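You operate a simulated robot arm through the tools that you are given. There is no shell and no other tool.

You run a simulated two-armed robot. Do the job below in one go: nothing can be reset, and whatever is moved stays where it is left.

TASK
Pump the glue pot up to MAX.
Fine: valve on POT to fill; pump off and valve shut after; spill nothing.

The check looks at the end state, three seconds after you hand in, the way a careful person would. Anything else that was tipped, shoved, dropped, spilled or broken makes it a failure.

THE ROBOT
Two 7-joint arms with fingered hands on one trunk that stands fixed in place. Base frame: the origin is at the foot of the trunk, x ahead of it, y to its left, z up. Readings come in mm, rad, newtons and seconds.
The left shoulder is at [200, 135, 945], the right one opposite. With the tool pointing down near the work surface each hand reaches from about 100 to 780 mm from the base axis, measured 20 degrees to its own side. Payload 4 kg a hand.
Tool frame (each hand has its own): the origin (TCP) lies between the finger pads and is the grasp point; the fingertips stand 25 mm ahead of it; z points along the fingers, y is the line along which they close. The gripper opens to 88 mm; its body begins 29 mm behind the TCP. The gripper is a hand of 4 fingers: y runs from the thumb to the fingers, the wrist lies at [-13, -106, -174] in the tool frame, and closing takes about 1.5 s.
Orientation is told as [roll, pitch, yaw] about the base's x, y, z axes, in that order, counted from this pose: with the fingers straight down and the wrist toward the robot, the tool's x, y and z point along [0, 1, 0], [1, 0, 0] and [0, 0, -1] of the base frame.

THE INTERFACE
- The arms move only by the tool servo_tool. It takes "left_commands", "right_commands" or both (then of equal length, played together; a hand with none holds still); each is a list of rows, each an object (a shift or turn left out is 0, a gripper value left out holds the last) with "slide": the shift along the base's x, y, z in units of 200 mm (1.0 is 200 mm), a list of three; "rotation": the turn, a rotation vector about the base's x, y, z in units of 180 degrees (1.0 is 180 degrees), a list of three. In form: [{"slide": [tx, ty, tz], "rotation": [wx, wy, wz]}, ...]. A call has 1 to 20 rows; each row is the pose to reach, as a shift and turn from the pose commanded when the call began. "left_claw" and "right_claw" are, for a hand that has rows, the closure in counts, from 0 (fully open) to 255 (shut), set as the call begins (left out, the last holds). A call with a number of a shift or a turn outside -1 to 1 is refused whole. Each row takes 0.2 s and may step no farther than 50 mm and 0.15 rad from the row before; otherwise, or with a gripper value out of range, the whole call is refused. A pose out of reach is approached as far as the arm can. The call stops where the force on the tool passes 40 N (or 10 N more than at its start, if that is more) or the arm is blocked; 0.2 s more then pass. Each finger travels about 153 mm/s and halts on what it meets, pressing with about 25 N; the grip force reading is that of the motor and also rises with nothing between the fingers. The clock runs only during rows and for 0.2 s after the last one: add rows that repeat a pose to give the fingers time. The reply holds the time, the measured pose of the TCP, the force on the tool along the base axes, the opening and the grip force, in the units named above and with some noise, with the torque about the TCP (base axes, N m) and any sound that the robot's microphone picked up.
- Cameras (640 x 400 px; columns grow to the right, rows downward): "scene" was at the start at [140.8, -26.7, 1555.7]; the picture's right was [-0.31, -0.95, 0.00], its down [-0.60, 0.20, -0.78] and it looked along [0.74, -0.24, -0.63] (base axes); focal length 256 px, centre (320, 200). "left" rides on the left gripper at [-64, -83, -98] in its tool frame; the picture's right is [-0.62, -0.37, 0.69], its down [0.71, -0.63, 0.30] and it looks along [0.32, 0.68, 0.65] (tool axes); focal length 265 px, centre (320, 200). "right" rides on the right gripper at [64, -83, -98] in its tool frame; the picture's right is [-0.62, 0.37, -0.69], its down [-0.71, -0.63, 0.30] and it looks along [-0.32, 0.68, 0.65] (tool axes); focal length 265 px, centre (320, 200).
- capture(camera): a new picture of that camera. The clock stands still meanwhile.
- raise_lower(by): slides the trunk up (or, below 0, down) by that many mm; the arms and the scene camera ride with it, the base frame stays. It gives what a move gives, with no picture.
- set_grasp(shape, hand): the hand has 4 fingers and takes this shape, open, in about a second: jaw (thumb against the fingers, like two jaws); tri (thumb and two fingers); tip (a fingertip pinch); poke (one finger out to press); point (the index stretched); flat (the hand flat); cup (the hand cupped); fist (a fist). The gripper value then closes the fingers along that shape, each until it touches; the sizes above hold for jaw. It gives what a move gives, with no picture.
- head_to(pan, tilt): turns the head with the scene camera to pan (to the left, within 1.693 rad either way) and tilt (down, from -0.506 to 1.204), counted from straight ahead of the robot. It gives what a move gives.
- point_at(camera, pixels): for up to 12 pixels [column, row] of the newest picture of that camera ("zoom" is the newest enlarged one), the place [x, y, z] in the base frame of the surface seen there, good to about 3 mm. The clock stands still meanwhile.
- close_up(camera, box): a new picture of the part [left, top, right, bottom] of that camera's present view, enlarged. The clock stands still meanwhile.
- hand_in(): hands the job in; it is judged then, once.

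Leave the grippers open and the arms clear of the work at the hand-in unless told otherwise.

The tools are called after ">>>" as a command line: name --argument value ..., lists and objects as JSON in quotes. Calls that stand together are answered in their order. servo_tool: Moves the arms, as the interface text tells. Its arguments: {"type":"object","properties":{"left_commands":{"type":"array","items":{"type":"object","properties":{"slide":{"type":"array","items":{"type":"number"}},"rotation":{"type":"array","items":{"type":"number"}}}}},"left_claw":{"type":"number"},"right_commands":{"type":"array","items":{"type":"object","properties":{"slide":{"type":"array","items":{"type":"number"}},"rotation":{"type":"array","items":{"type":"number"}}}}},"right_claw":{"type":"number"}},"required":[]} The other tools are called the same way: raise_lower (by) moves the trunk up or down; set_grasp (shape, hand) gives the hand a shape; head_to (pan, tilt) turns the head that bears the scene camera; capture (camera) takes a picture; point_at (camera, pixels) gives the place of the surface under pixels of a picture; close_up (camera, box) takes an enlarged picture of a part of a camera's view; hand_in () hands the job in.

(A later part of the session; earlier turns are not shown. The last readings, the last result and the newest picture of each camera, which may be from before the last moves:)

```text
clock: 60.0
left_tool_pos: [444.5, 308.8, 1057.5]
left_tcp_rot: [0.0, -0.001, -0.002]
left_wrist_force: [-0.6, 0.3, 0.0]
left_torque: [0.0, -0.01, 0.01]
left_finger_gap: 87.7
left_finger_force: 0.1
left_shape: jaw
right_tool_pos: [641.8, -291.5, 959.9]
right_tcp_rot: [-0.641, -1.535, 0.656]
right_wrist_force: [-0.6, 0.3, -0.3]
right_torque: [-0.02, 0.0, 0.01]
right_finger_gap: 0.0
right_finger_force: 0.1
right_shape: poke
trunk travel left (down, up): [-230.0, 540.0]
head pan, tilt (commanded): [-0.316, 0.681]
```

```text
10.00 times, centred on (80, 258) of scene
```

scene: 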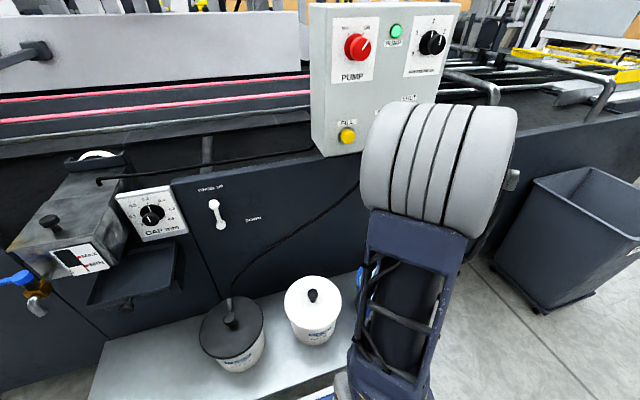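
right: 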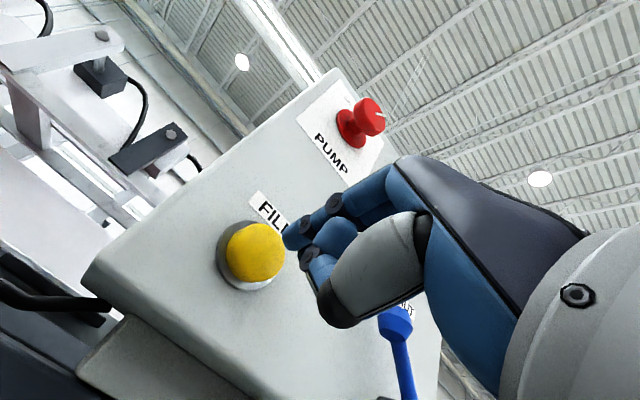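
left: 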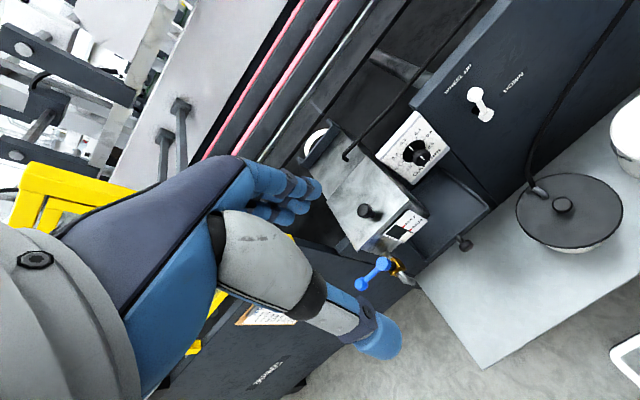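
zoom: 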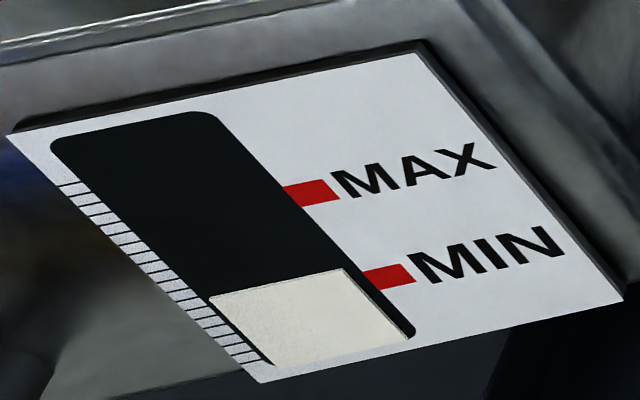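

The fingertip at about (658, -279, 958) lines up with the button front (683, -277, 957). I'll advance slowly to first contact and a light press, then read the gauge.

>>> servo_tool --right_commands '[{"slide": [0.05, 0, 0]}, {"slide": [0.1, 0, 0]}, {"slide": [0.12, 0, 0]}, {"slide": [0.135, 0, 0]}]'

>>> close_up --camera "scene" --box '[48, 238, 112, 278]'

>>> close_up --camera "right" --box '[200, 180, 360, 280]'

```text
clock: 61.0
left_tool_pos: [444.2, 308.6, 1058.3]
left_tcp_rot: [0.001, -0.001, -0.002]
left_wrist_force: [-0.2, 0.0, 0.3]
left_torque: [0.0, -0.01, 0.03]
left_finger_gap: 87.6
left_finger_force: 0.0
left_shape: jaw
right_tool_pos: [666.1, -291.1, 961.7]
right_tcp_rot: [-0.655, -1.535, 0.671]
right_wrist_force: [-16.9, 4.3, -1.2]
right_torque: [-0.03, -0.01, 0.2]
right_finger_gap: 0.0
right_finger_force: 0.0
right_shape: poke
trunk travel left (down, up): [-230.0, 540.0]
head pan, tilt (commanded): [-0.316, 0.681]
heard: click
```

```text
10.00 times, centred on (80, 258) of scene
```

zoom: 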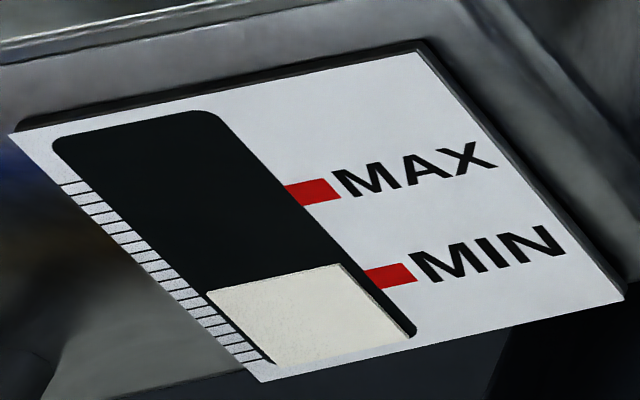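

```text
4.00 times, centred on (280, 230) of right
```

zoom: 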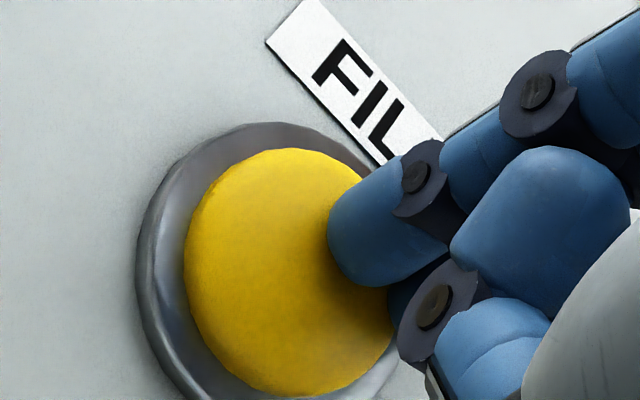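

A click sounded and the button is down at about 17 N; the level has risen by about 1 mm. I'll hold it for 0.8 s and measure the rate.

>>> servo_tool --right_commands '[{"slide": [0, 0, 0]}, {"slide": [0, 0, 0]}, {"slide": [0, 0, 0]}]'

>>> close_up --camera "scene" --box '[48, 238, 112, 278]'

>>> point_at --camera "zoom" --pixels '[[315, 193], [392, 277], [270, 275], [275, 265], [285, 295], [150, 200]]'

```text
clock: 61.8
left_tool_pos: [444.6, 310.1, 1057.3]
left_tcp_rot: [-0.001, -0.001, -0.002]
left_wrist_force: [-0.2, -0.5, -0.7]
left_torque: [0.01, -0.03, -0.01]
left_finger_gap: 87.4
left_finger_force: 0.1
left_shape: jaw
right_tool_pos: [665.8, -290.6, 960.2]
right_tcp_rot: [-0.656, -1.535, 0.672]
right_wrist_force: [-18.7, 4.4, -1.8]
right_torque: [-0.02, -0.01, 0.23]
right_finger_gap: 0.0
right_finger_force: 0.0
right_shape: poke
trunk travel left (down, up): [-230.0, 540.0]
head pan, tilt (commanded): [-0.316, 0.681]
```

```text
10.00 times, centred on (80, 258) of scene
```

zoom: 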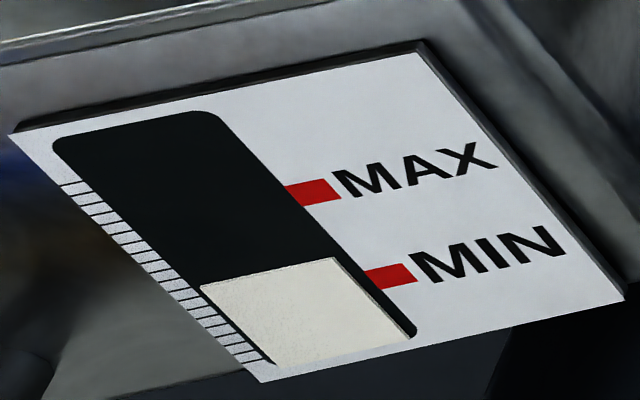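

```text
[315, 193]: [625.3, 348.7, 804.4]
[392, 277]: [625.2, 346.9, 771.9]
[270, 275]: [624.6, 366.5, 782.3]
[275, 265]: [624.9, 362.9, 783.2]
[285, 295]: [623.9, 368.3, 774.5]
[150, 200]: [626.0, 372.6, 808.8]
```

The level rises by roughly 3 mm/s; the edge is now at z≈783 and MAX at ≈804. I'll hold another 3.2 s and re-measure.

>>> servo_tool --right_commands '[{"slide": [0, 0, 0]}, {"slide": [0, 0, 0]}, {"slide": [0, 0, 0]}, {"slide": [0, 0, 0]}, {"slide": [0, 0, 0]}, {"slide": [0, 0, 0]}, {"slide": [0, 0, 0]}, {"slide": [0, 0, 0]}, {"slide": [0, 0, 0]}, {"slide": [0, 0, 0]}, {"slide": [0, 0, 0]}, {"slide": [0, 0, 0]}, {"slide": [0, 0, 0]}, {"slide": [0, 0, 0]}, {"slide": [0, 0, 0]}]'

>>> close_up --camera "scene" --box '[48, 238, 112, 278]'

>>> capture --camera "scene"

```text
clock: 65.0
left_tool_pos: [445.2, 308.9, 1058.2]
left_tcp_rot: [-0.001, -0.002, -0.003]
left_wrist_force: [0.0, -1.0, 0.3]
left_torque: [0.0, 0.0, -0.01]
left_finger_gap: 87.7
left_finger_force: 0.0
left_shape: jaw
right_tool_pos: [666.4, -290.2, 960.4]
right_tcp_rot: [-0.654, -1.535, 0.674]
right_wrist_force: [-18.8, 4.2, -1.0]
right_torque: [0.03, 0.0, 0.21]
right_finger_gap: 0.0
right_finger_force: 0.1
right_shape: poke
trunk travel left (down, up): [-230.0, 540.0]
head pan, tilt (commanded): [-0.316, 0.681]
```

```text
10.00 times, centred on (80, 258) of scene
```

zoom: 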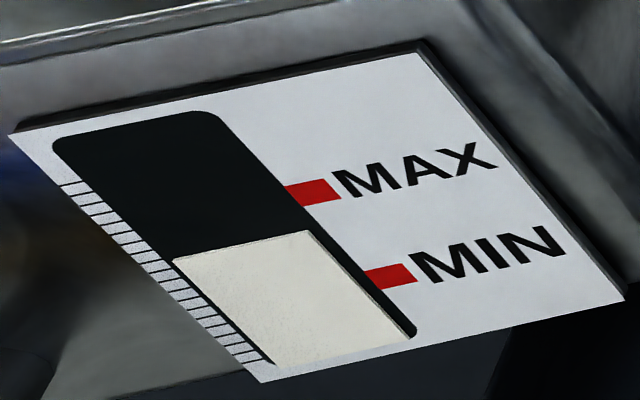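

```text
taken
```

scene: 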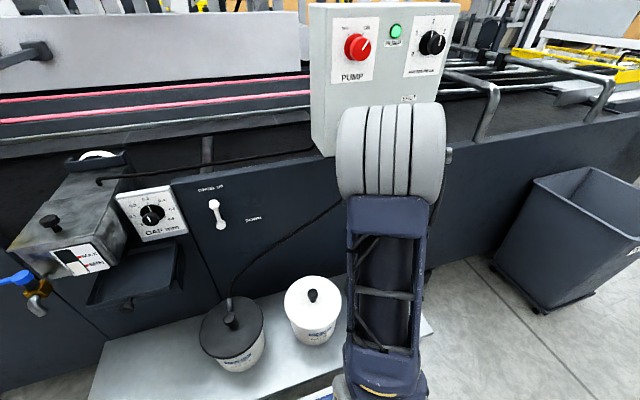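

The fluid edge rises by about 8.4 zoom-pixels per second. Its corner is now at (308, 231) and needs to reach about (279, 201) to be level with the middle of the MAX mark. I'll hold 2.2 s more and look again.

>>> servo_tool --right_commands '[{"slide": [0, 0, 0]}, {"slide": [0, 0, 0]}, {"slide": [0, 0, 0]}, {"slide": [0, 0, 0]}, {"slide": [0, 0, 0]}, {"slide": [0, 0, 0]}, {"slide": [0, 0, 0]}, {"slide": [0, 0, 0]}, {"slide": [0, 0, 0]}, {"slide": [0, 0, 0]}]'

>>> close_up --camera "scene" --box '[48, 238, 112, 278]'

>>> point_at --camera "zoom" --pixels '[[312, 194], [230, 232], [232, 224], [225, 240], [240, 222]]'

>>> capture --camera "left"

```text
clock: 67.2
left_tool_pos: [443.7, 308.9, 1058.5]
left_tcp_rot: [-0.001, -0.001, -0.002]
left_wrist_force: [0.2, 0.0, 0.3]
left_torque: [0.01, -0.03, 0.01]
left_finger_gap: 87.6
left_finger_force: 0.1
left_shape: jaw
right_tool_pos: [667.1, -290.9, 961.0]
right_tcp_rot: [-0.654, -1.535, 0.669]
right_wrist_force: [-18.5, 5.0, -1.0]
right_torque: [-0.02, -0.02, 0.23]
right_finger_gap: 0.0
right_finger_force: 0.0
right_shape: poke
trunk travel left (down, up): [-230.0, 540.0]
head pan, tilt (commanded): [-0.316, 0.681]
```

```text
10.00 times, centred on (80, 258) of scene
```

zoom: 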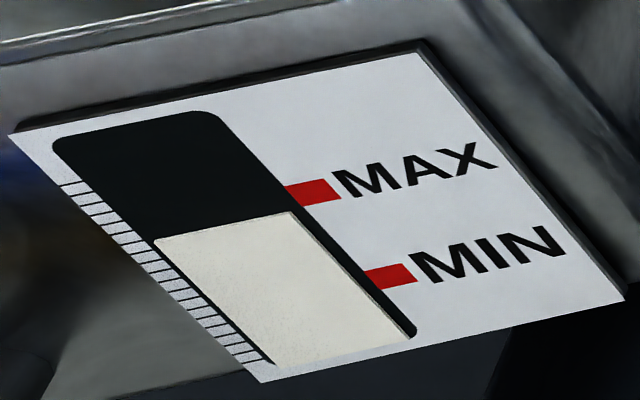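

```text
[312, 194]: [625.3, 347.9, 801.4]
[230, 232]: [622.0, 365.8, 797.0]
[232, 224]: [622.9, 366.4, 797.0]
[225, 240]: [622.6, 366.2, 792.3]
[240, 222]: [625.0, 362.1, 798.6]
```

```text
taken
```

left: 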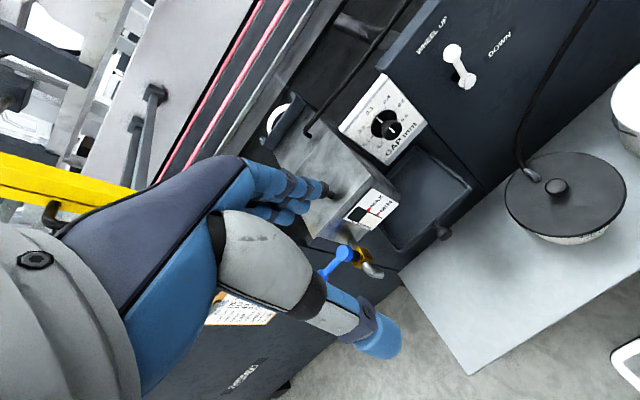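

The edge is close to MAX, corner at (290, 212). The fluid strip stands slightly proud of the plate, so the view from above reads a little low. I'll release the button now, measure carefully, and top up with a short press after.

>>> servo_tool --right_commands '[{"slide": [-0.1, 0, 0]}, {"slide": [-0.12, 0, 0]}]'

>>> close_up --camera "scene" --box '[48, 238, 112, 278]'

>>> close_up --camera "left" --box '[340, 180, 404, 220]'

```text
clock: 67.8
left_tool_pos: [443.9, 307.5, 1058.2]
left_tcp_rot: [0.0, 0.001, 0.0]
left_wrist_force: [0.0, -0.1, 0.5]
left_torque: [0.02, 0.0, 0.01]
left_finger_gap: 87.8
left_finger_force: 0.1
left_shape: jaw
right_tool_pos: [644.0, -290.7, 959.5]
right_tcp_rot: [-0.644, -1.533, 0.661]
right_wrist_force: [0.3, 0.1, 0.4]
right_torque: [-0.03, 0.01, 0.01]
right_finger_gap: 0.0
right_finger_force: 0.1
right_shape: poke
trunk travel left (down, up): [-230.0, 540.0]
head pan, tilt (commanded): [-0.316, 0.681]
```

```text
10.00 times, centred on (80, 258) of scene
```

zoom: 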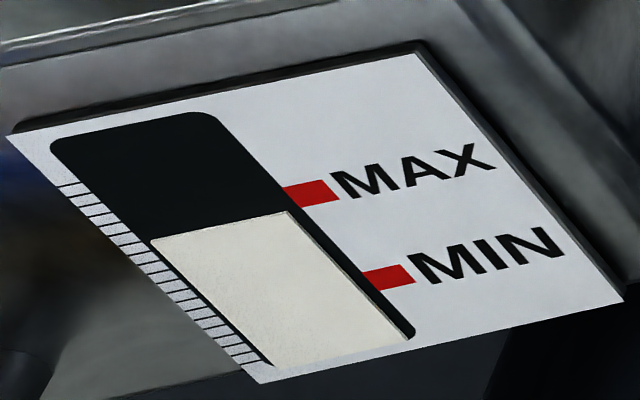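

```text
10.00 times, centred on (372, 200) of left
```

zoom: 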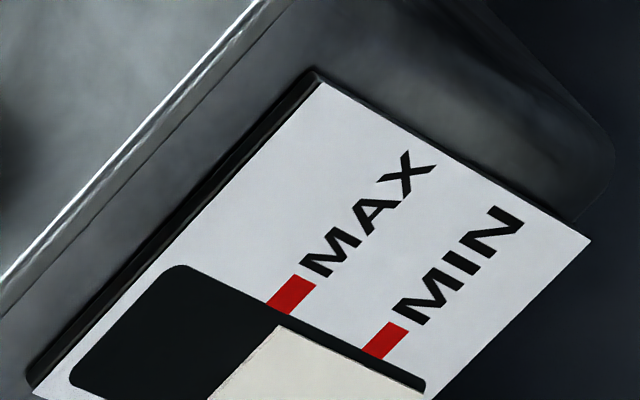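

The button is momentary and the level stopped on release. Comparing the fluid corner with the marks in both views puts it about 3.5–4 mm below the middle of the MAX mark. At 3 mm/s one short press of about 1 s is needed: press, hold four rows, release in a single call.

>>> servo_tool --right_commands '[{"slide": [0.04, 0, 0]}, {"slide": [0.09, 0, 0]}, {"slide": [0.109, 0, 0]}, {"slide": [0.124, 0, 0]}, {"slide": [0.124, 0, 0]}, {"slide": [0.124, 0, 0]}, {"slide": [0.124, 0, 0]}, {"slide": [0.124, 0, 0]}, {"slide": [0.02, 0, 0]}, {"slide": [0, 0, 0]}]'

>>> close_up --camera "scene" --box '[48, 238, 112, 278]'

>>> close_up --camera "left" --box '[340, 180, 404, 220]'

```text
clock: 70.0
left_tool_pos: [445.3, 309.0, 1059.0]
left_tcp_rot: [-0.002, 0.001, 0.0]
left_wrist_force: [-0.2, -0.4, -0.6]
left_torque: [-0.04, 0.0, 0.04]
left_finger_gap: 87.6
left_finger_force: 0.0
left_shape: jaw
right_tool_pos: [643.0, -290.7, 960.6]
right_tcp_rot: [-0.644, -1.534, 0.656]
right_wrist_force: [-0.6, -0.3, -0.3]
right_torque: [0.0, -0.03, 0.01]
right_finger_gap: 0.0
right_finger_force: 0.1
right_shape: poke
trunk travel left (down, up): [-230.0, 540.0]
head pan, tilt (commanded): [-0.316, 0.681]
heard: click
```

```text
10.00 times, centred on (80, 258) of scene
```

zoom: 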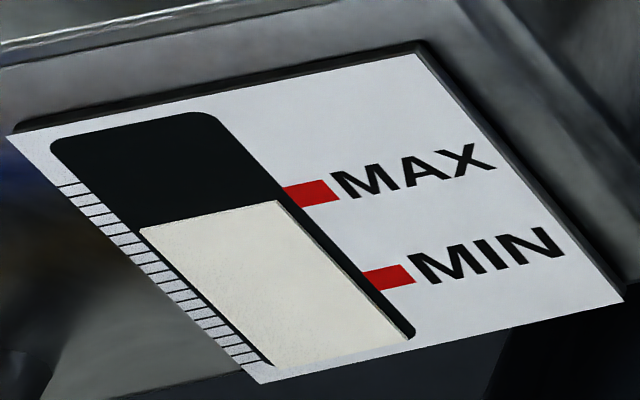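

```text
10.00 times, centred on (372, 200) of left
```

zoom: 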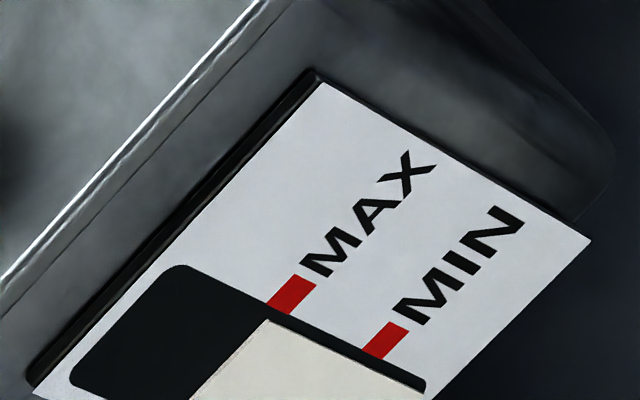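

In both views the fluid edge is now level with the middle of the MAX mark, within about half a millimetre. Filling is done. I'll withdraw the finger the way it came, then raise the trunk back by 120 mm for the knob.

>>> servo_tool --right_commands '[{"slide": [-0.15, 0, 0]}, {"slide": [-0.31, 0, 0]}, {"slide": [-0.31, -0.12, 0.07]}, {"slide": [-0.31, -0.247, 0.145]}, {"slide": [-0.31, -0.247, 0.145]}]'

>>> raise_lower --by 120

>>> set_grasp --shape "jaw" --hand "right"

>>> capture --camera "scene"

```text
clock: 71.2
left_tool_pos: [445.1, 308.7, 1059.6]
left_tcp_rot: [0.0, -0.001, -0.002]
left_wrist_force: [-0.4, -0.2, 0.0]
left_torque: [0.02, 0.01, -0.02]
left_finger_gap: 87.8
left_finger_force: 0.0
left_shape: jaw
right_tool_pos: [582.3, -341.9, 989.3]
right_tcp_rot: [-0.631, -1.535, 0.644]
right_wrist_force: [0.1, 0.5, 0.2]
right_torque: [0.0, 0.03, 0.02]
right_finger_gap: 0.0
right_finger_force: 0.1
right_shape: poke
trunk travel left (down, up): [-230.0, 540.0]
head pan, tilt (commanded): [-0.316, 0.681]
```

```text
clock: 72.7
left_tool_pos: [444.3, 309.3, 1179.3]
left_tcp_rot: [0.001, 0.0, -0.001]
left_wrist_force: [-0.1, -0.1, 0.4]
left_torque: [0.0, -0.01, 0.0]
left_finger_gap: 87.8
left_finger_force: 0.1
left_shape: jaw
right_tool_pos: [582.0, -341.3, 1109.2]
right_tcp_rot: [-0.643, -1.533, 0.658]
right_wrist_force: [-0.4, 1.2, 0.4]
right_torque: [0.01, -0.04, 0.04]
right_finger_gap: 0.0
right_finger_force: 0.1
right_shape: poke
trunk travel left (down, up): [-350.0, 420.0]
head pan, tilt (commanded): [-0.316, 0.681]
```

```text
clock: 73.6
left_tool_pos: [444.5, 309.2, 1179.6]
left_tcp_rot: [0.0, -0.001, -0.002]
left_wrist_force: [-0.4, -0.9, 0.4]
left_torque: [-0.03, 0.02, 0.0]
left_finger_gap: 87.4
left_finger_force: 0.1
left_shape: jaw
right_tool_pos: [580.4, -340.8, 1109.3]
right_tcp_rot: [-0.646, -1.533, 0.658]
right_wrist_force: [-0.1, 0.8, -0.5]
right_torque: [-0.02, 0.01, -0.02]
right_finger_gap: 87.8
right_finger_force: 0.1
right_shape: jaw
trunk travel left (down, up): [-350.0, 420.0]
head pan, tilt (commanded): [-0.316, 0.681]
```

```text
taken
```

scene: 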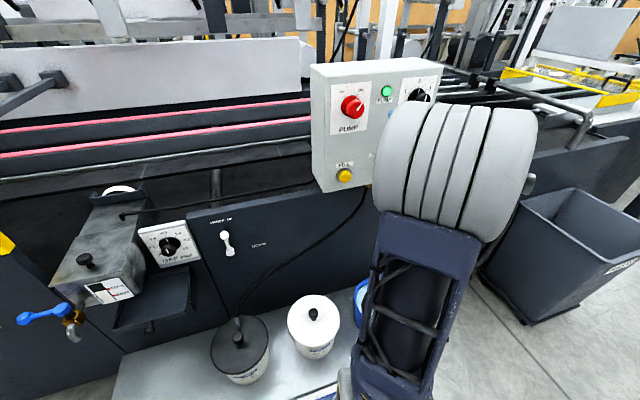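

The pump still runs (green lamp), level stands at MAX. I'll retrace my path to the knob with the open hand: first sideways and up, then straight forward over the knob with roll about +9°.

>>> servo_tool --right_commands '[{"slide": [0, 0.1, 0.05]}, {"slide": [0, 0.18, 0.1]}, {"slide": [0.04, 0.25, 0.15], "rotation": [0.02, 0, 0]}, {"slide": [0.1, 0.3, 0.205], "rotation": [0.04, 0, 0]}, {"slide": [0.2, 0.3, 0.205], "rotation": [0.055, 0, 0]}, {"slide": [0.3, 0.3, 0.205], "rotation": [0.055, 0, 0]}, {"slide": [0.4, 0.3, 0.205], "rotation": [0.055, 0, 0]}, {"slide": [0.4, 0.3, 0.205], "rotation": [0.055, 0, 0]}]'

>>> capture --camera "right"

>>> close_up --camera "scene" --box '[300, 40, 450, 140]'

```text
clock: 75.4
left_tool_pos: [444.7, 309.3, 1178.5]
left_tcp_rot: [0.0, 0.001, -0.003]
left_wrist_force: [-0.6, 0.5, 0.0]
left_torque: [-0.03, 0.01, 0.0]
left_finger_gap: 87.6
left_finger_force: 0.1
left_shape: jaw
right_tool_pos: [661.2, -281.5, 1150.0]
right_tcp_rot: [1.396, -1.419, -1.378]
right_wrist_force: [0.4, 0.8, -0.2]
right_torque: [0.01, -0.02, 0.02]
right_finger_gap: 87.9
right_finger_force: 0.0
right_shape: jaw
trunk travel left (down, up): [-350.0, 420.0]
head pan, tilt (commanded): [-0.316, 0.681]
```

```text
taken
```

right: 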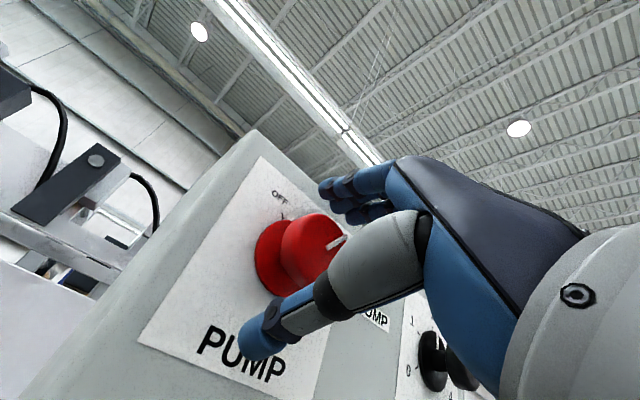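

```text
4.00 times, centred on (375, 90) of scene
```

zoom: 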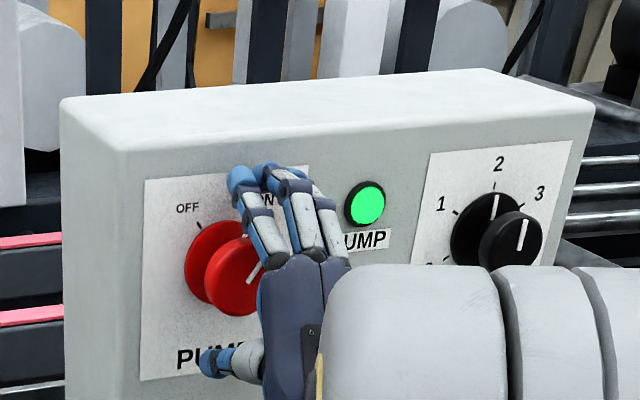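

The hand is around the knob exactly as when I released it. Closing the grip now.

>>> servo_tool --right_commands '[{"slide": [0, 0, 0]}, {"slide": [0, 0, 0]}, {"slide": [0, 0, 0]}, {"slide": [0, 0, 0]}, {"slide": [0, 0, 0]}, {"slide": [0, 0, 0]}, {"slide": [0, 0, 0]}, {"slide": [0, 0, 0]}]' --right_claw 255

```text
clock: 77.2
left_tool_pos: [445.6, 308.6, 1179.0]
left_tcp_rot: [0.001, 0.0, -0.001]
left_wrist_force: [-0.1, -0.1, -0.4]
left_torque: [-0.01, -0.02, -0.02]
left_finger_gap: 87.8
left_finger_force: 0.1
left_shape: jaw
right_tool_pos: [661.8, -281.0, 1149.6]
right_tcp_rot: [1.387, -1.418, -1.371]
right_wrist_force: [17.4, 0.6, -0.3]
right_torque: [-0.02, 0.09, 0.03]
right_finger_gap: 29.0
right_finger_force: 25.5
right_shape: jaw
trunk travel left (down, up): [-350.0, 420.0]
head pan, tilt (commanded): [-0.316, 0.681]
```

The grip holds (gap 29 mm, 25 N). Now I'll turn counter-clockwise by about 76° back to OFF.

>>> servo_tool --right_commands '[{"rotation": [-0.035, 0, 0]}, {"rotation": [-0.07, 0, 0]}, {"rotation": [-0.105, 0, 0]}, {"rotation": [-0.14, 0, 0]}, {"rotation": [-0.175, 0, 0]}, {"rotation": [-0.21, 0, 0]}, {"rotation": [-0.245, 0, 0]}, {"rotation": [-0.28, 0, 0]}, {"rotation": [-0.315, 0, 0]}, {"rotation": [-0.35, 0, 0]}, {"rotation": [-0.385, 0, 0]}, {"rotation": [-0.42, 0, 0]}, {"rotation": [-0.42, 0, 0]}]'

>>> close_up --camera "scene" --box '[300, 40, 450, 140]'

>>> capture --camera "right"

```text
clock: 80.0
left_tool_pos: [445.5, 308.4, 1178.9]
left_tcp_rot: [-0.001, 0.0, -0.003]
left_wrist_force: [0.4, 0.9, -0.6]
left_torque: [0.01, 0.0, -0.05]
left_finger_gap: 87.7
left_finger_force: 0.2
left_shape: jaw
right_tool_pos: [662.5, -281.9, 1150.0]
right_tcp_rot: [-1.539, -0.401, 1.537]
right_wrist_force: [11.3, -11.1, -13.1]
right_torque: [0.02, 0.16, -0.23]
right_finger_gap: 28.6
right_finger_force: 24.8
right_shape: jaw
trunk travel left (down, up): [-350.0, 420.0]
head pan, tilt (commanded): [-0.316, 0.681]
```

```text
4.00 times, centred on (375, 90) of scene
```

zoom: 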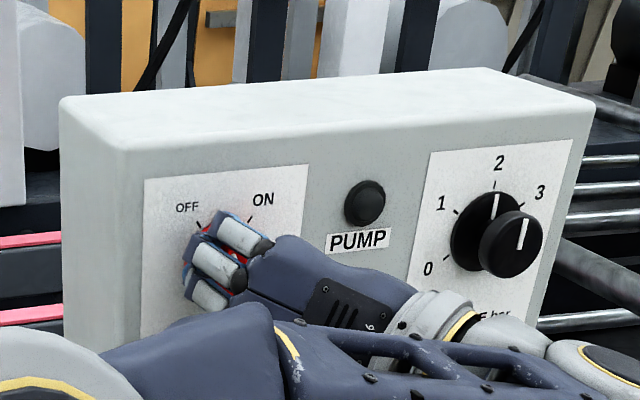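

```text
taken
```

right: 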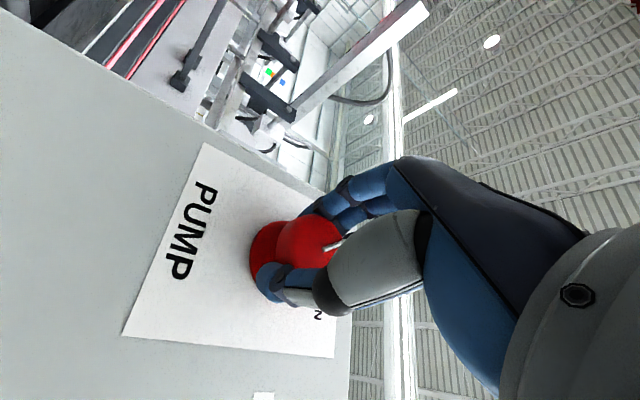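

The lamp is dark: the pump is off. I'll open the hand, then withdraw straight back, easing the roll.

>>> servo_tool --right_commands '[{"slide": [0, 0, 0]}, {"slide": [0, 0, 0]}, {"slide": [0, 0, 0]}, {"slide": [0, 0, 0]}, {"slide": [0, 0, 0]}]' --right_claw 0

>>> servo_tool --right_commands '[{"slide": [-0.05, 0, 0], "rotation": [0.03, 0, 0]}, {"slide": [-0.12, 0, 0], "rotation": [0.06, 0, 0]}, {"slide": [-0.2, 0, 0], "rotation": [0.1, 0, 0]}, {"slide": [-0.28, 0, 0], "rotation": [0.14, 0, 0]}, {"slide": [-0.36, 0, 0], "rotation": [0.18, 0, 0]}, {"slide": [-0.4, -0.1, 0], "rotation": [0.22, 0, 0]}, {"slide": [-0.42, -0.2, -0.05], "rotation": [0.26, 0, 0]}, {"slide": [-0.42, -0.3, -0.1], "rotation": [0.3, 0, 0]}, {"slide": [-0.42, -0.4, -0.15], "rotation": [0.34, 0, 0]}, {"slide": [-0.42, -0.5, -0.2], "rotation": [0.37, 0, 0]}, {"slide": [-0.42, -0.5, -0.2], "rotation": [0.37, 0, 0]}]'

>>> capture --camera "scene"

>>> close_up --camera "scene" --box '[310, 60, 450, 200]'

```text
clock: 81.2
left_tool_pos: [444.8, 309.7, 1179.0]
left_tcp_rot: [0.002, 0.0, -0.001]
left_wrist_force: [1.1, 0.1, -0.1]
left_torque: [-0.01, 0.03, -0.03]
left_finger_gap: 87.8
left_finger_force: 0.1
left_shape: jaw
right_tool_pos: [661.7, -280.4, 1151.1]
right_tcp_rot: [-1.541, -0.403, 1.536]
right_wrist_force: [-0.8, -0.1, 0.6]
right_torque: [-0.01, 0.01, 0.02]
right_finger_gap: 87.9
right_finger_force: 0.2
right_shape: jaw
trunk travel left (down, up): [-350.0, 420.0]
head pan, tilt (commanded): [-0.316, 0.681]
```

```text
clock: 83.6
left_tool_pos: [444.6, 308.4, 1178.2]
left_tcp_rot: [-0.001, 0.0, -0.002]
left_wrist_force: [-1.1, 0.1, 0.0]
left_torque: [0.0, -0.01, -0.03]
left_finger_gap: 87.8
left_finger_force: 0.0
left_shape: jaw
right_tool_pos: [577.3, -381.3, 1110.0]
right_tcp_rot: [-0.178, -1.54, 0.191]
right_wrist_force: [-0.1, 0.6, -0.3]
right_torque: [0.04, -0.02, -0.02]
right_finger_gap: 87.7
right_finger_force: 0.1
right_shape: jaw
trunk travel left (down, up): [-350.0, 420.0]
head pan, tilt (commanded): [-0.316, 0.681]
```

```text
taken
```

scene: 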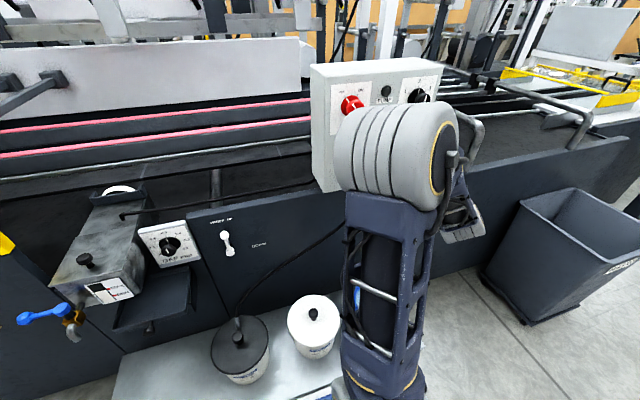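

```text
2.86 times, centred on (380, 130) of scene
```

zoom: 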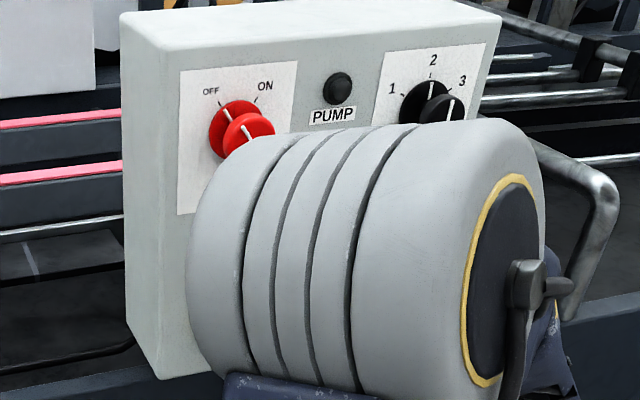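

The pump knob's mark is at OFF and the lamp is dark. Next, the valve back to SHUT. The open jaw hand has its thumb low, so I can push the lever shaft from its left side with the thumb while the fingers pass above the ball. I'll lower the trunk 120 mm for reach and measure the thumb.

>>> raise_lower --by -120

>>> capture --camera "right"

>>> point_at --camera "right" --pixels '[[258, 340], [245, 345], [270, 325], [285, 318], [262, 355], [300, 310], [325, 188], [340, 205]]'

>>> capture --camera "scene"

```text
clock: 85.1
left_tool_pos: [445.3, 308.2, 1059.2]
left_tcp_rot: [0.001, -0.002, -0.001]
left_wrist_force: [-0.3, 0.2, 0.3]
left_torque: [0.02, 0.0, 0.0]
left_finger_gap: 87.6
left_finger_force: 0.0
left_shape: jaw
right_tool_pos: [577.2, -381.5, 989.2]
right_tcp_rot: [-0.223, -1.541, 0.238]
right_wrist_force: [0.1, -0.6, -0.1]
right_torque: [0.0, 0.0, 0.03]
right_finger_gap: 87.6
right_finger_force: 0.0
right_shape: jaw
trunk travel left (down, up): [-230.0, 540.0]
head pan, tilt (commanded): [-0.316, 0.681]
```

```text
taken
```

right: 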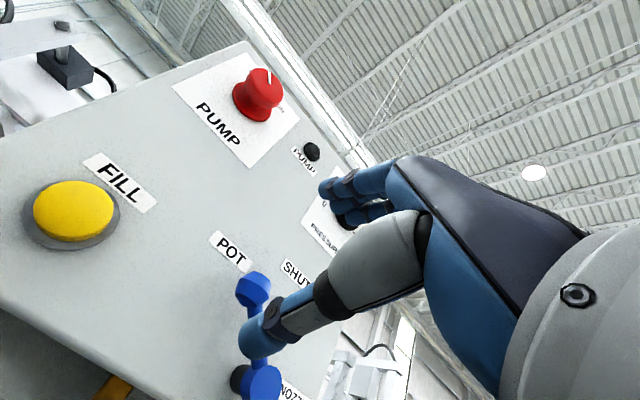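

```text
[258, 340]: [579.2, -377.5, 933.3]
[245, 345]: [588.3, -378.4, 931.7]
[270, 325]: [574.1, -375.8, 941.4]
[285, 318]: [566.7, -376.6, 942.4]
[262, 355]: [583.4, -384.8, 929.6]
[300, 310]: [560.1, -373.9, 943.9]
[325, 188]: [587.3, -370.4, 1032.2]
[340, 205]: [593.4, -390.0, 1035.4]
```

```text
taken
```

scene: 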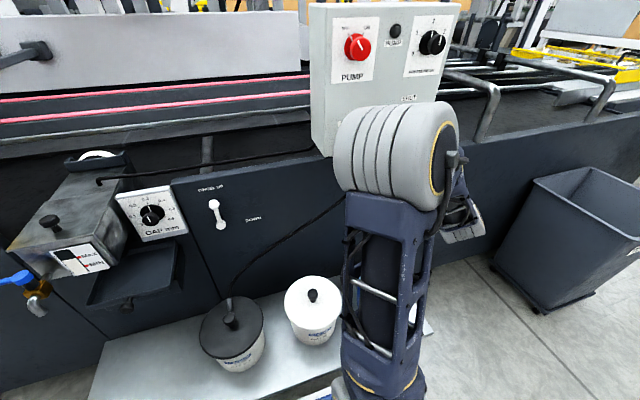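

The thumb centre lies about 49 mm below the TCP and reaches about 20 mm ahead. I'll place the hand left of the lever: TCP to (577, -345, 1015), then forward to x=660. The thumb then stands some 30 mm left of the ball.

>>> servo_tool --right_commands '[{"slide": [0, 0.09, 0.065]}, {"slide": [0, 0.18, 0.13]}, {"slide": [0.1, 0.18, 0.13]}, {"slide": [0.2, 0.18, 0.13]}, {"slide": [0.3, 0.18, 0.13]}, {"slide": [0.415, 0.18, 0.13]}, {"slide": [0.415, 0.18, 0.13]}]'

>>> capture --camera "right"

>>> capture --camera "scene"

```text
clock: 86.7
left_tool_pos: [446.2, 308.4, 1058.1]
left_tcp_rot: [0.0, -0.002, 0.0]
left_wrist_force: [0.0, -0.2, 0.1]
left_torque: [-0.01, 0.03, -0.02]
left_finger_gap: 87.7
left_finger_force: 0.1
left_shape: jaw
right_tool_pos: [661.1, -344.7, 1016.5]
right_tcp_rot: [-0.213, -1.541, 0.225]
right_wrist_force: [-0.7, -0.7, -0.3]
right_torque: [0.02, 0.0, 0.02]
right_finger_gap: 87.4
right_finger_force: 0.1
right_shape: jaw
trunk travel left (down, up): [-230.0, 540.0]
head pan, tilt (commanded): [-0.316, 0.681]
```

```text
taken
```

right: 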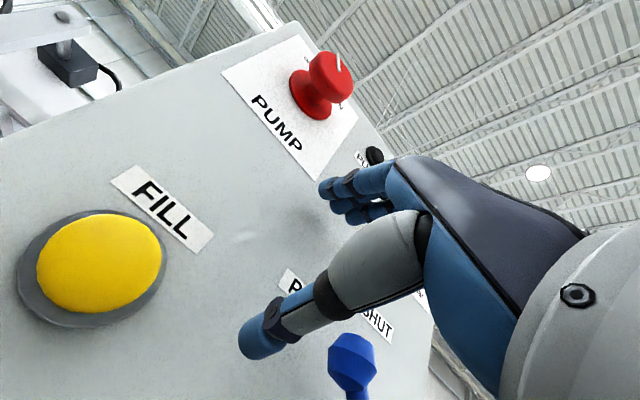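

```text
taken
```

scene: 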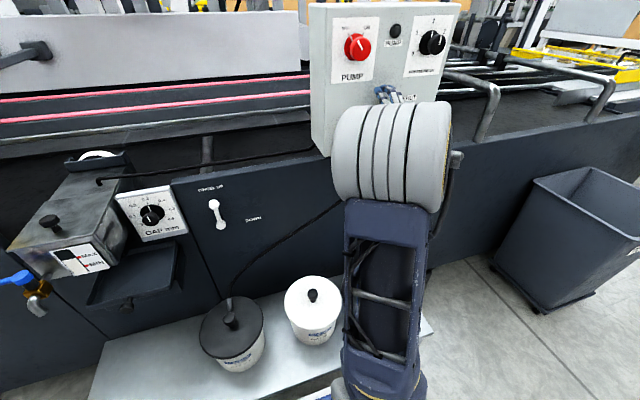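

The thumb is left of the ball, which shows at right-camera pixel (352, 360), with nothing else near it. I'll push to the right (-y) by 55 mm in small steps and look.

>>> servo_tool --right_commands '[{"slide": [0, -0.05, 0]}, {"slide": [0, -0.1, 0]}, {"slide": [0, -0.14, 0]}, {"slide": [0, -0.18, 0]}, {"slide": [0, -0.22, 0]}, {"slide": [0, -0.25, 0]}, {"slide": [0, -0.275, 0]}, {"slide": [0, -0.275, 0]}]'

>>> capture --camera "right"

```text
clock: 88.5
left_tool_pos: [446.0, 308.8, 1058.9]
left_tcp_rot: [0.0, 0.0, -0.002]
left_wrist_force: [0.2, 0.2, 0.4]
left_torque: [0.04, 0.03, 0.02]
left_finger_gap: 87.7
left_finger_force: 0.0
left_shape: jaw
right_tool_pos: [660.9, -400.1, 1015.1]
right_tcp_rot: [-0.214, -1.542, 0.229]
right_wrist_force: [-0.3, 0.1, -0.6]
right_torque: [0.0, -0.01, 0.02]
right_finger_gap: 87.8
right_finger_force: 0.0
right_shape: jaw
trunk travel left (down, up): [-230.0, 540.0]
head pan, tilt (commanded): [-0.316, 0.681]
```

```text
taken
```

right: 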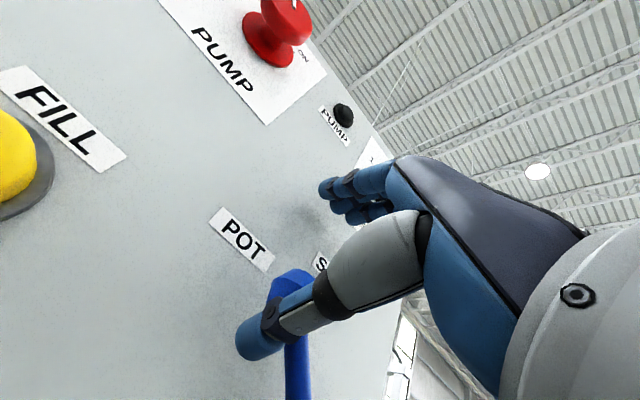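

The thumb is now at the lever. I'll measure the ball and shaft to see the lever's angle.

>>> point_at --camera "right" --pixels '[[285, 288], [293, 278], [296, 360], [298, 385], [255, 340], [245, 345], [285, 325]]'

>>> close_up --camera "right" --box '[200, 240, 360, 400]'

```text
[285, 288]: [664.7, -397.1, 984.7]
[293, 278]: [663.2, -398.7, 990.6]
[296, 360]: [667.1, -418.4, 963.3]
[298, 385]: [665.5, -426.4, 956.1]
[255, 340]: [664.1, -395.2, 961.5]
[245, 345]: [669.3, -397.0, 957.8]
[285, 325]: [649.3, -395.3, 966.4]
```

```text
2.50 times, centred on (280, 320) of right
```

zoom: 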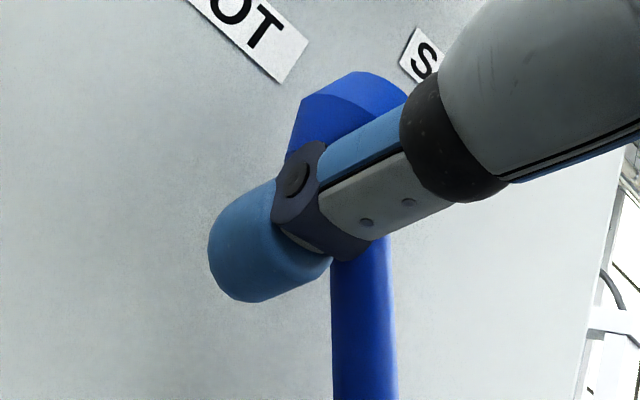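

The lever still leans about 43°, with the thumb just left of its shaft and under the ball. I'll push on to the right by 20 mm more and look.

>>> servo_tool --right_commands '[{"slide": [0, -0.03, 0]}, {"slide": [0, -0.055, 0]}, {"slide": [0, -0.08, 0]}, {"slide": [0, -0.1, 0]}, {"slide": [0, -0.1, 0]}]'

>>> capture --camera "right"

>>> point_at --camera "right" --pixels '[[275, 270], [285, 255], [280, 350], [280, 380], [250, 340]]'

```text
clock: 89.7
left_tool_pos: [445.6, 309.1, 1058.8]
left_tcp_rot: [0.001, 0.001, -0.003]
left_wrist_force: [-0.5, -0.1, -0.3]
left_torque: [-0.02, 0.05, 0.04]
left_finger_gap: 87.3
left_finger_force: 0.1
left_shape: jaw
right_tool_pos: [659.5, -421.2, 1015.4]
right_tcp_rot: [-0.217, -1.541, 0.232]
right_wrist_force: [0.5, 2.3, 0.5]
right_torque: [0.08, 0.02, 0.02]
right_finger_gap: 87.6
right_finger_force: 0.0
right_shape: jaw
trunk travel left (down, up): [-230.0, 540.0]
head pan, tilt (commanded): [-0.316, 0.681]
```

```text
taken
```

right: 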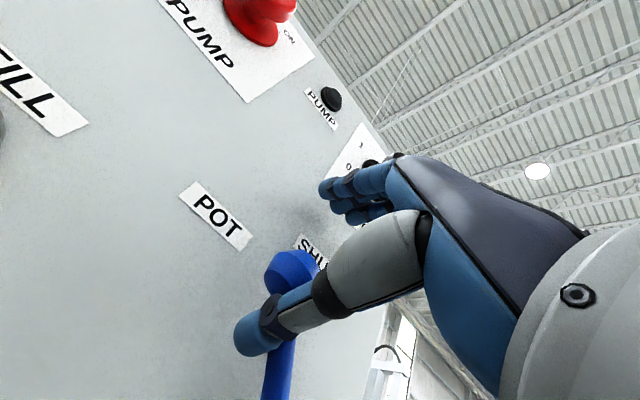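

```text
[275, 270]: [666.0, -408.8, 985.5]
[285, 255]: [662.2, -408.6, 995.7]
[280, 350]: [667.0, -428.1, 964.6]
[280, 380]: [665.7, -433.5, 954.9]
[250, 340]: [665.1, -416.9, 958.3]
```

The lever is now at about 32°. I'll push another 12 mm and measure again.

>>> servo_tool --right_commands '[{"slide": [0, -0.02, 0]}, {"slide": [0, -0.04, 0]}, {"slide": [0, -0.06, 0]}, {"slide": [0, -0.06, 0]}]'

>>> capture --camera "right"

>>> point_at --camera "right" --pixels '[[265, 260], [280, 245], [265, 360], [262, 385], [250, 340]]'

```text
clock: 90.7
left_tool_pos: [444.7, 308.1, 1058.3]
left_tcp_rot: [0.001, -0.001, -0.003]
left_wrist_force: [0.1, 0.2, 0.3]
left_torque: [-0.02, 0.02, 0.0]
left_finger_gap: 87.6
left_finger_force: 0.0
left_shape: jaw
right_tool_pos: [660.3, -433.0, 1016.1]
right_tcp_rot: [-0.227, -1.54, 0.243]
right_wrist_force: [0.1, 1.3, 0.5]
right_torque: [0.07, -0.02, 0.05]
right_finger_gap: 86.9
right_finger_force: 0.0
right_shape: jaw
trunk travel left (down, up): [-230.0, 540.0]
head pan, tilt (commanded): [-0.316, 0.681]
```

```text
taken
```

right: 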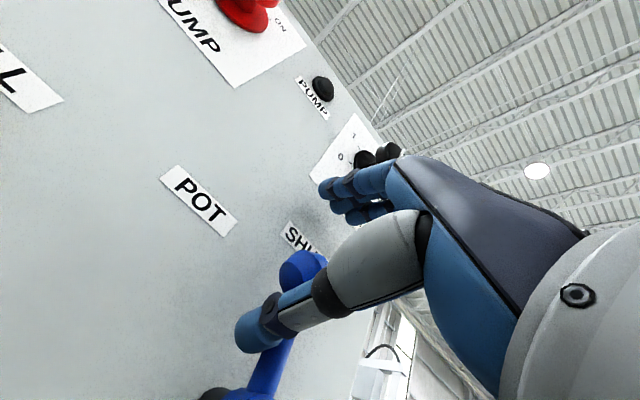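

```text
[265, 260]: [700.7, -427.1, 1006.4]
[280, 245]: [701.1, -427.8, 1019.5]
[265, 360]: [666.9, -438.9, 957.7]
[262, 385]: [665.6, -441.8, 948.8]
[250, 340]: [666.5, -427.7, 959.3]
```

The shaft now leans roughly 15–18°. I'll push 7 mm more and measure ball and shaft.

>>> servo_tool --right_commands '[{"slide": [0, -0.0175, 0]}, {"slide": [0, -0.035, 0]}, {"slide": [0, -0.035, 0]}]'

>>> capture --camera "right"

>>> point_at --camera "right" --pixels '[[300, 268], [310, 260], [270, 350], [255, 375], [235, 390], [250, 335]]'

```text
clock: 91.5
left_tool_pos: [444.9, 308.9, 1059.1]
left_tcp_rot: [0.0, -0.001, -0.002]
left_wrist_force: [-0.3, 0.0, -0.1]
left_torque: [-0.02, 0.01, -0.01]
left_finger_gap: 87.8
left_finger_force: 0.1
left_shape: jaw
right_tool_pos: [660.5, -438.7, 1016.0]
right_tcp_rot: [-0.223, -1.542, 0.239]
right_wrist_force: [-0.2, 1.4, 2.0]
right_torque: [0.1, 0.0, -0.02]
right_finger_gap: 86.4
right_finger_force: 0.1
right_shape: jaw
trunk travel left (down, up): [-230.0, 540.0]
head pan, tilt (commanded): [-0.316, 0.681]
```

```text
taken
```

right: 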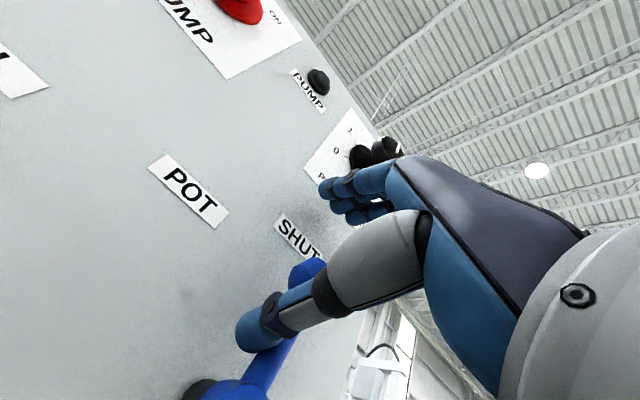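

```text
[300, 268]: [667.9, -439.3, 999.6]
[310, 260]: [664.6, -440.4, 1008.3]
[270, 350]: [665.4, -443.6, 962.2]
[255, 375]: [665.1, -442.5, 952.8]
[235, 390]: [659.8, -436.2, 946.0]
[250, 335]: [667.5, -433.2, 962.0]
```

The lever is nearly upright; the shaft reads y≈-443.6 against -445.6 when it first stood at SHUT. I'll push a last 2.5 mm, then back the thumb off and withdraw to look at it freely.

>>> servo_tool --right_commands '[{"slide": [0, -0.0125, 0]}, {"slide": [0, -0.0125, 0]}]'

>>> servo_tool --right_commands '[{"slide": [0, 0.05, 0]}, {"slide": [0, 0.1, 0]}, {"slide": [-0.1, 0.1, 0]}, {"slide": [-0.25, 0.1, 0]}, {"slide": [-0.4, 0.1, 0]}, {"slide": [-0.4, 0.1, 0]}]'

>>> capture --camera "right"

>>> capture --camera "scene"

```text
clock: 92.1
left_tool_pos: [444.7, 308.8, 1057.5]
left_tcp_rot: [0.0, -0.001, -0.004]
left_wrist_force: [-0.2, -0.3, -0.4]
left_torque: [-0.01, -0.01, -0.01]
left_finger_gap: 87.5
left_finger_force: 0.0
left_shape: jaw
right_tool_pos: [661.7, -441.7, 1015.8]
right_tcp_rot: [-0.22, -1.541, 0.236]
right_wrist_force: [-0.3, 1.1, 1.0]
right_torque: [0.08, -0.01, 0.02]
right_finger_gap: 86.4
right_finger_force: 0.0
right_shape: jaw
trunk travel left (down, up): [-230.0, 540.0]
head pan, tilt (commanded): [-0.316, 0.681]
```

```text
clock: 93.5
left_tool_pos: [445.0, 309.1, 1059.0]
left_tcp_rot: [-0.001, 0.0, -0.002]
left_wrist_force: [0.5, 0.7, 0.4]
left_torque: [0.06, -0.02, -0.03]
left_finger_gap: 87.9
left_finger_force: 0.1
left_shape: jaw
right_tool_pos: [580.8, -422.1, 1016.6]
right_tcp_rot: [-0.229, -1.541, 0.245]
right_wrist_force: [0.0, -0.1, 0.8]
right_torque: [0.03, 0.0, -0.02]
right_finger_gap: 87.7
right_finger_force: 0.0
right_shape: jaw
trunk travel left (down, up): [-230.0, 540.0]
head pan, tilt (commanded): [-0.316, 0.681]
```

```text
taken
```

right: 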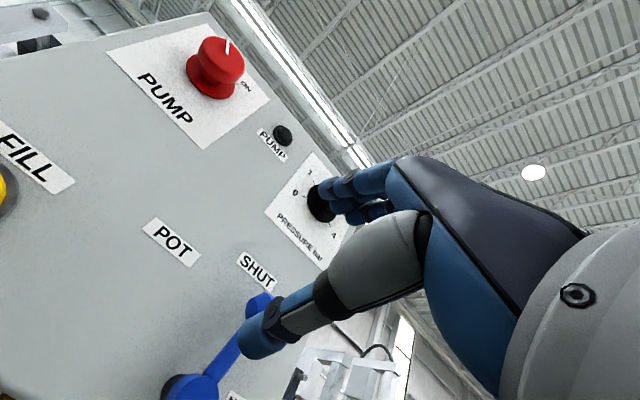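

```text
taken
```

scene: 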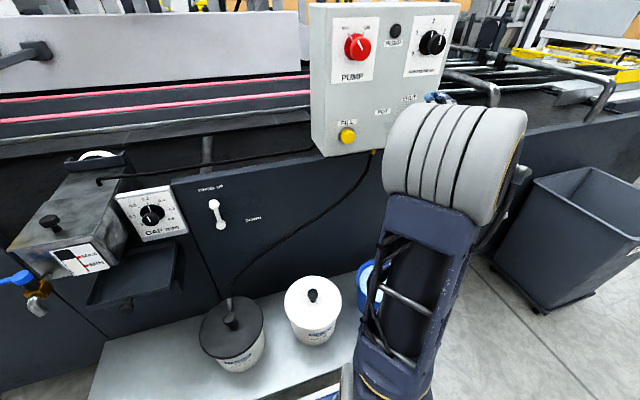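

The elbow still hides the lever from the scene camera. I'll move the right hand further right and back, well clear of the box.

>>> servo_tool --right_commands '[{"slide": [-0.1, 0, 0]}, {"slide": [-0.15, -0.1, 0]}, {"slide": [-0.15, -0.25, 0]}, {"slide": [-0.15, -0.4, 0]}, {"slide": [-0.15, -0.55, 0]}, {"slide": [-0.15, -0.7, 0]}, {"slide": [-0.15, -0.85, 0]}, {"slide": [-0.15, -0.85, 0]}]'

>>> capture --camera "scene"

>>> close_up --camera "scene" --box '[310, 10, 470, 160]'

```text
clock: 95.3
left_tool_pos: [445.4, 309.6, 1057.4]
left_tcp_rot: [0.001, -0.001, -0.002]
left_wrist_force: [0.2, 0.0, 0.6]
left_torque: [0.0, 0.0, -0.01]
left_finger_gap: 87.6
left_finger_force: 0.0
left_shape: jaw
right_tool_pos: [549.9, -594.3, 1017.3]
right_tcp_rot: [-0.203, -1.54, 0.219]
right_wrist_force: [0.2, 0.7, -0.5]
right_torque: [0.0, 0.0, -0.01]
right_finger_gap: 87.6
right_finger_force: 0.0
right_shape: jaw
trunk travel left (down, up): [-230.0, 540.0]
head pan, tilt (commanded): [-0.316, 0.681]
```

```text
taken
```

scene: 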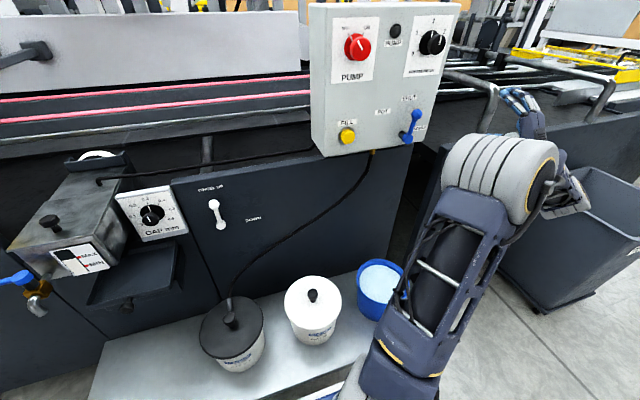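

```text
2.67 times, centred on (390, 85) of scene
```

zoom: 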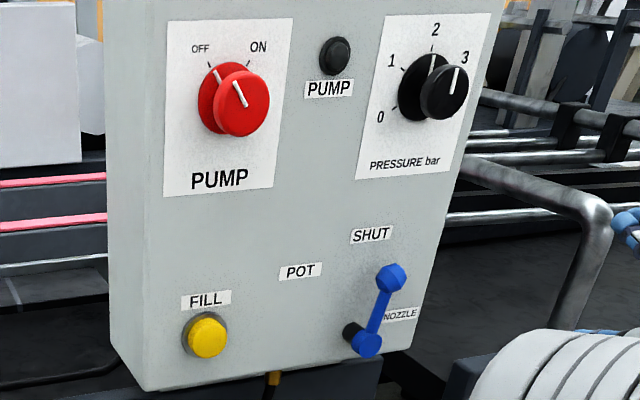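

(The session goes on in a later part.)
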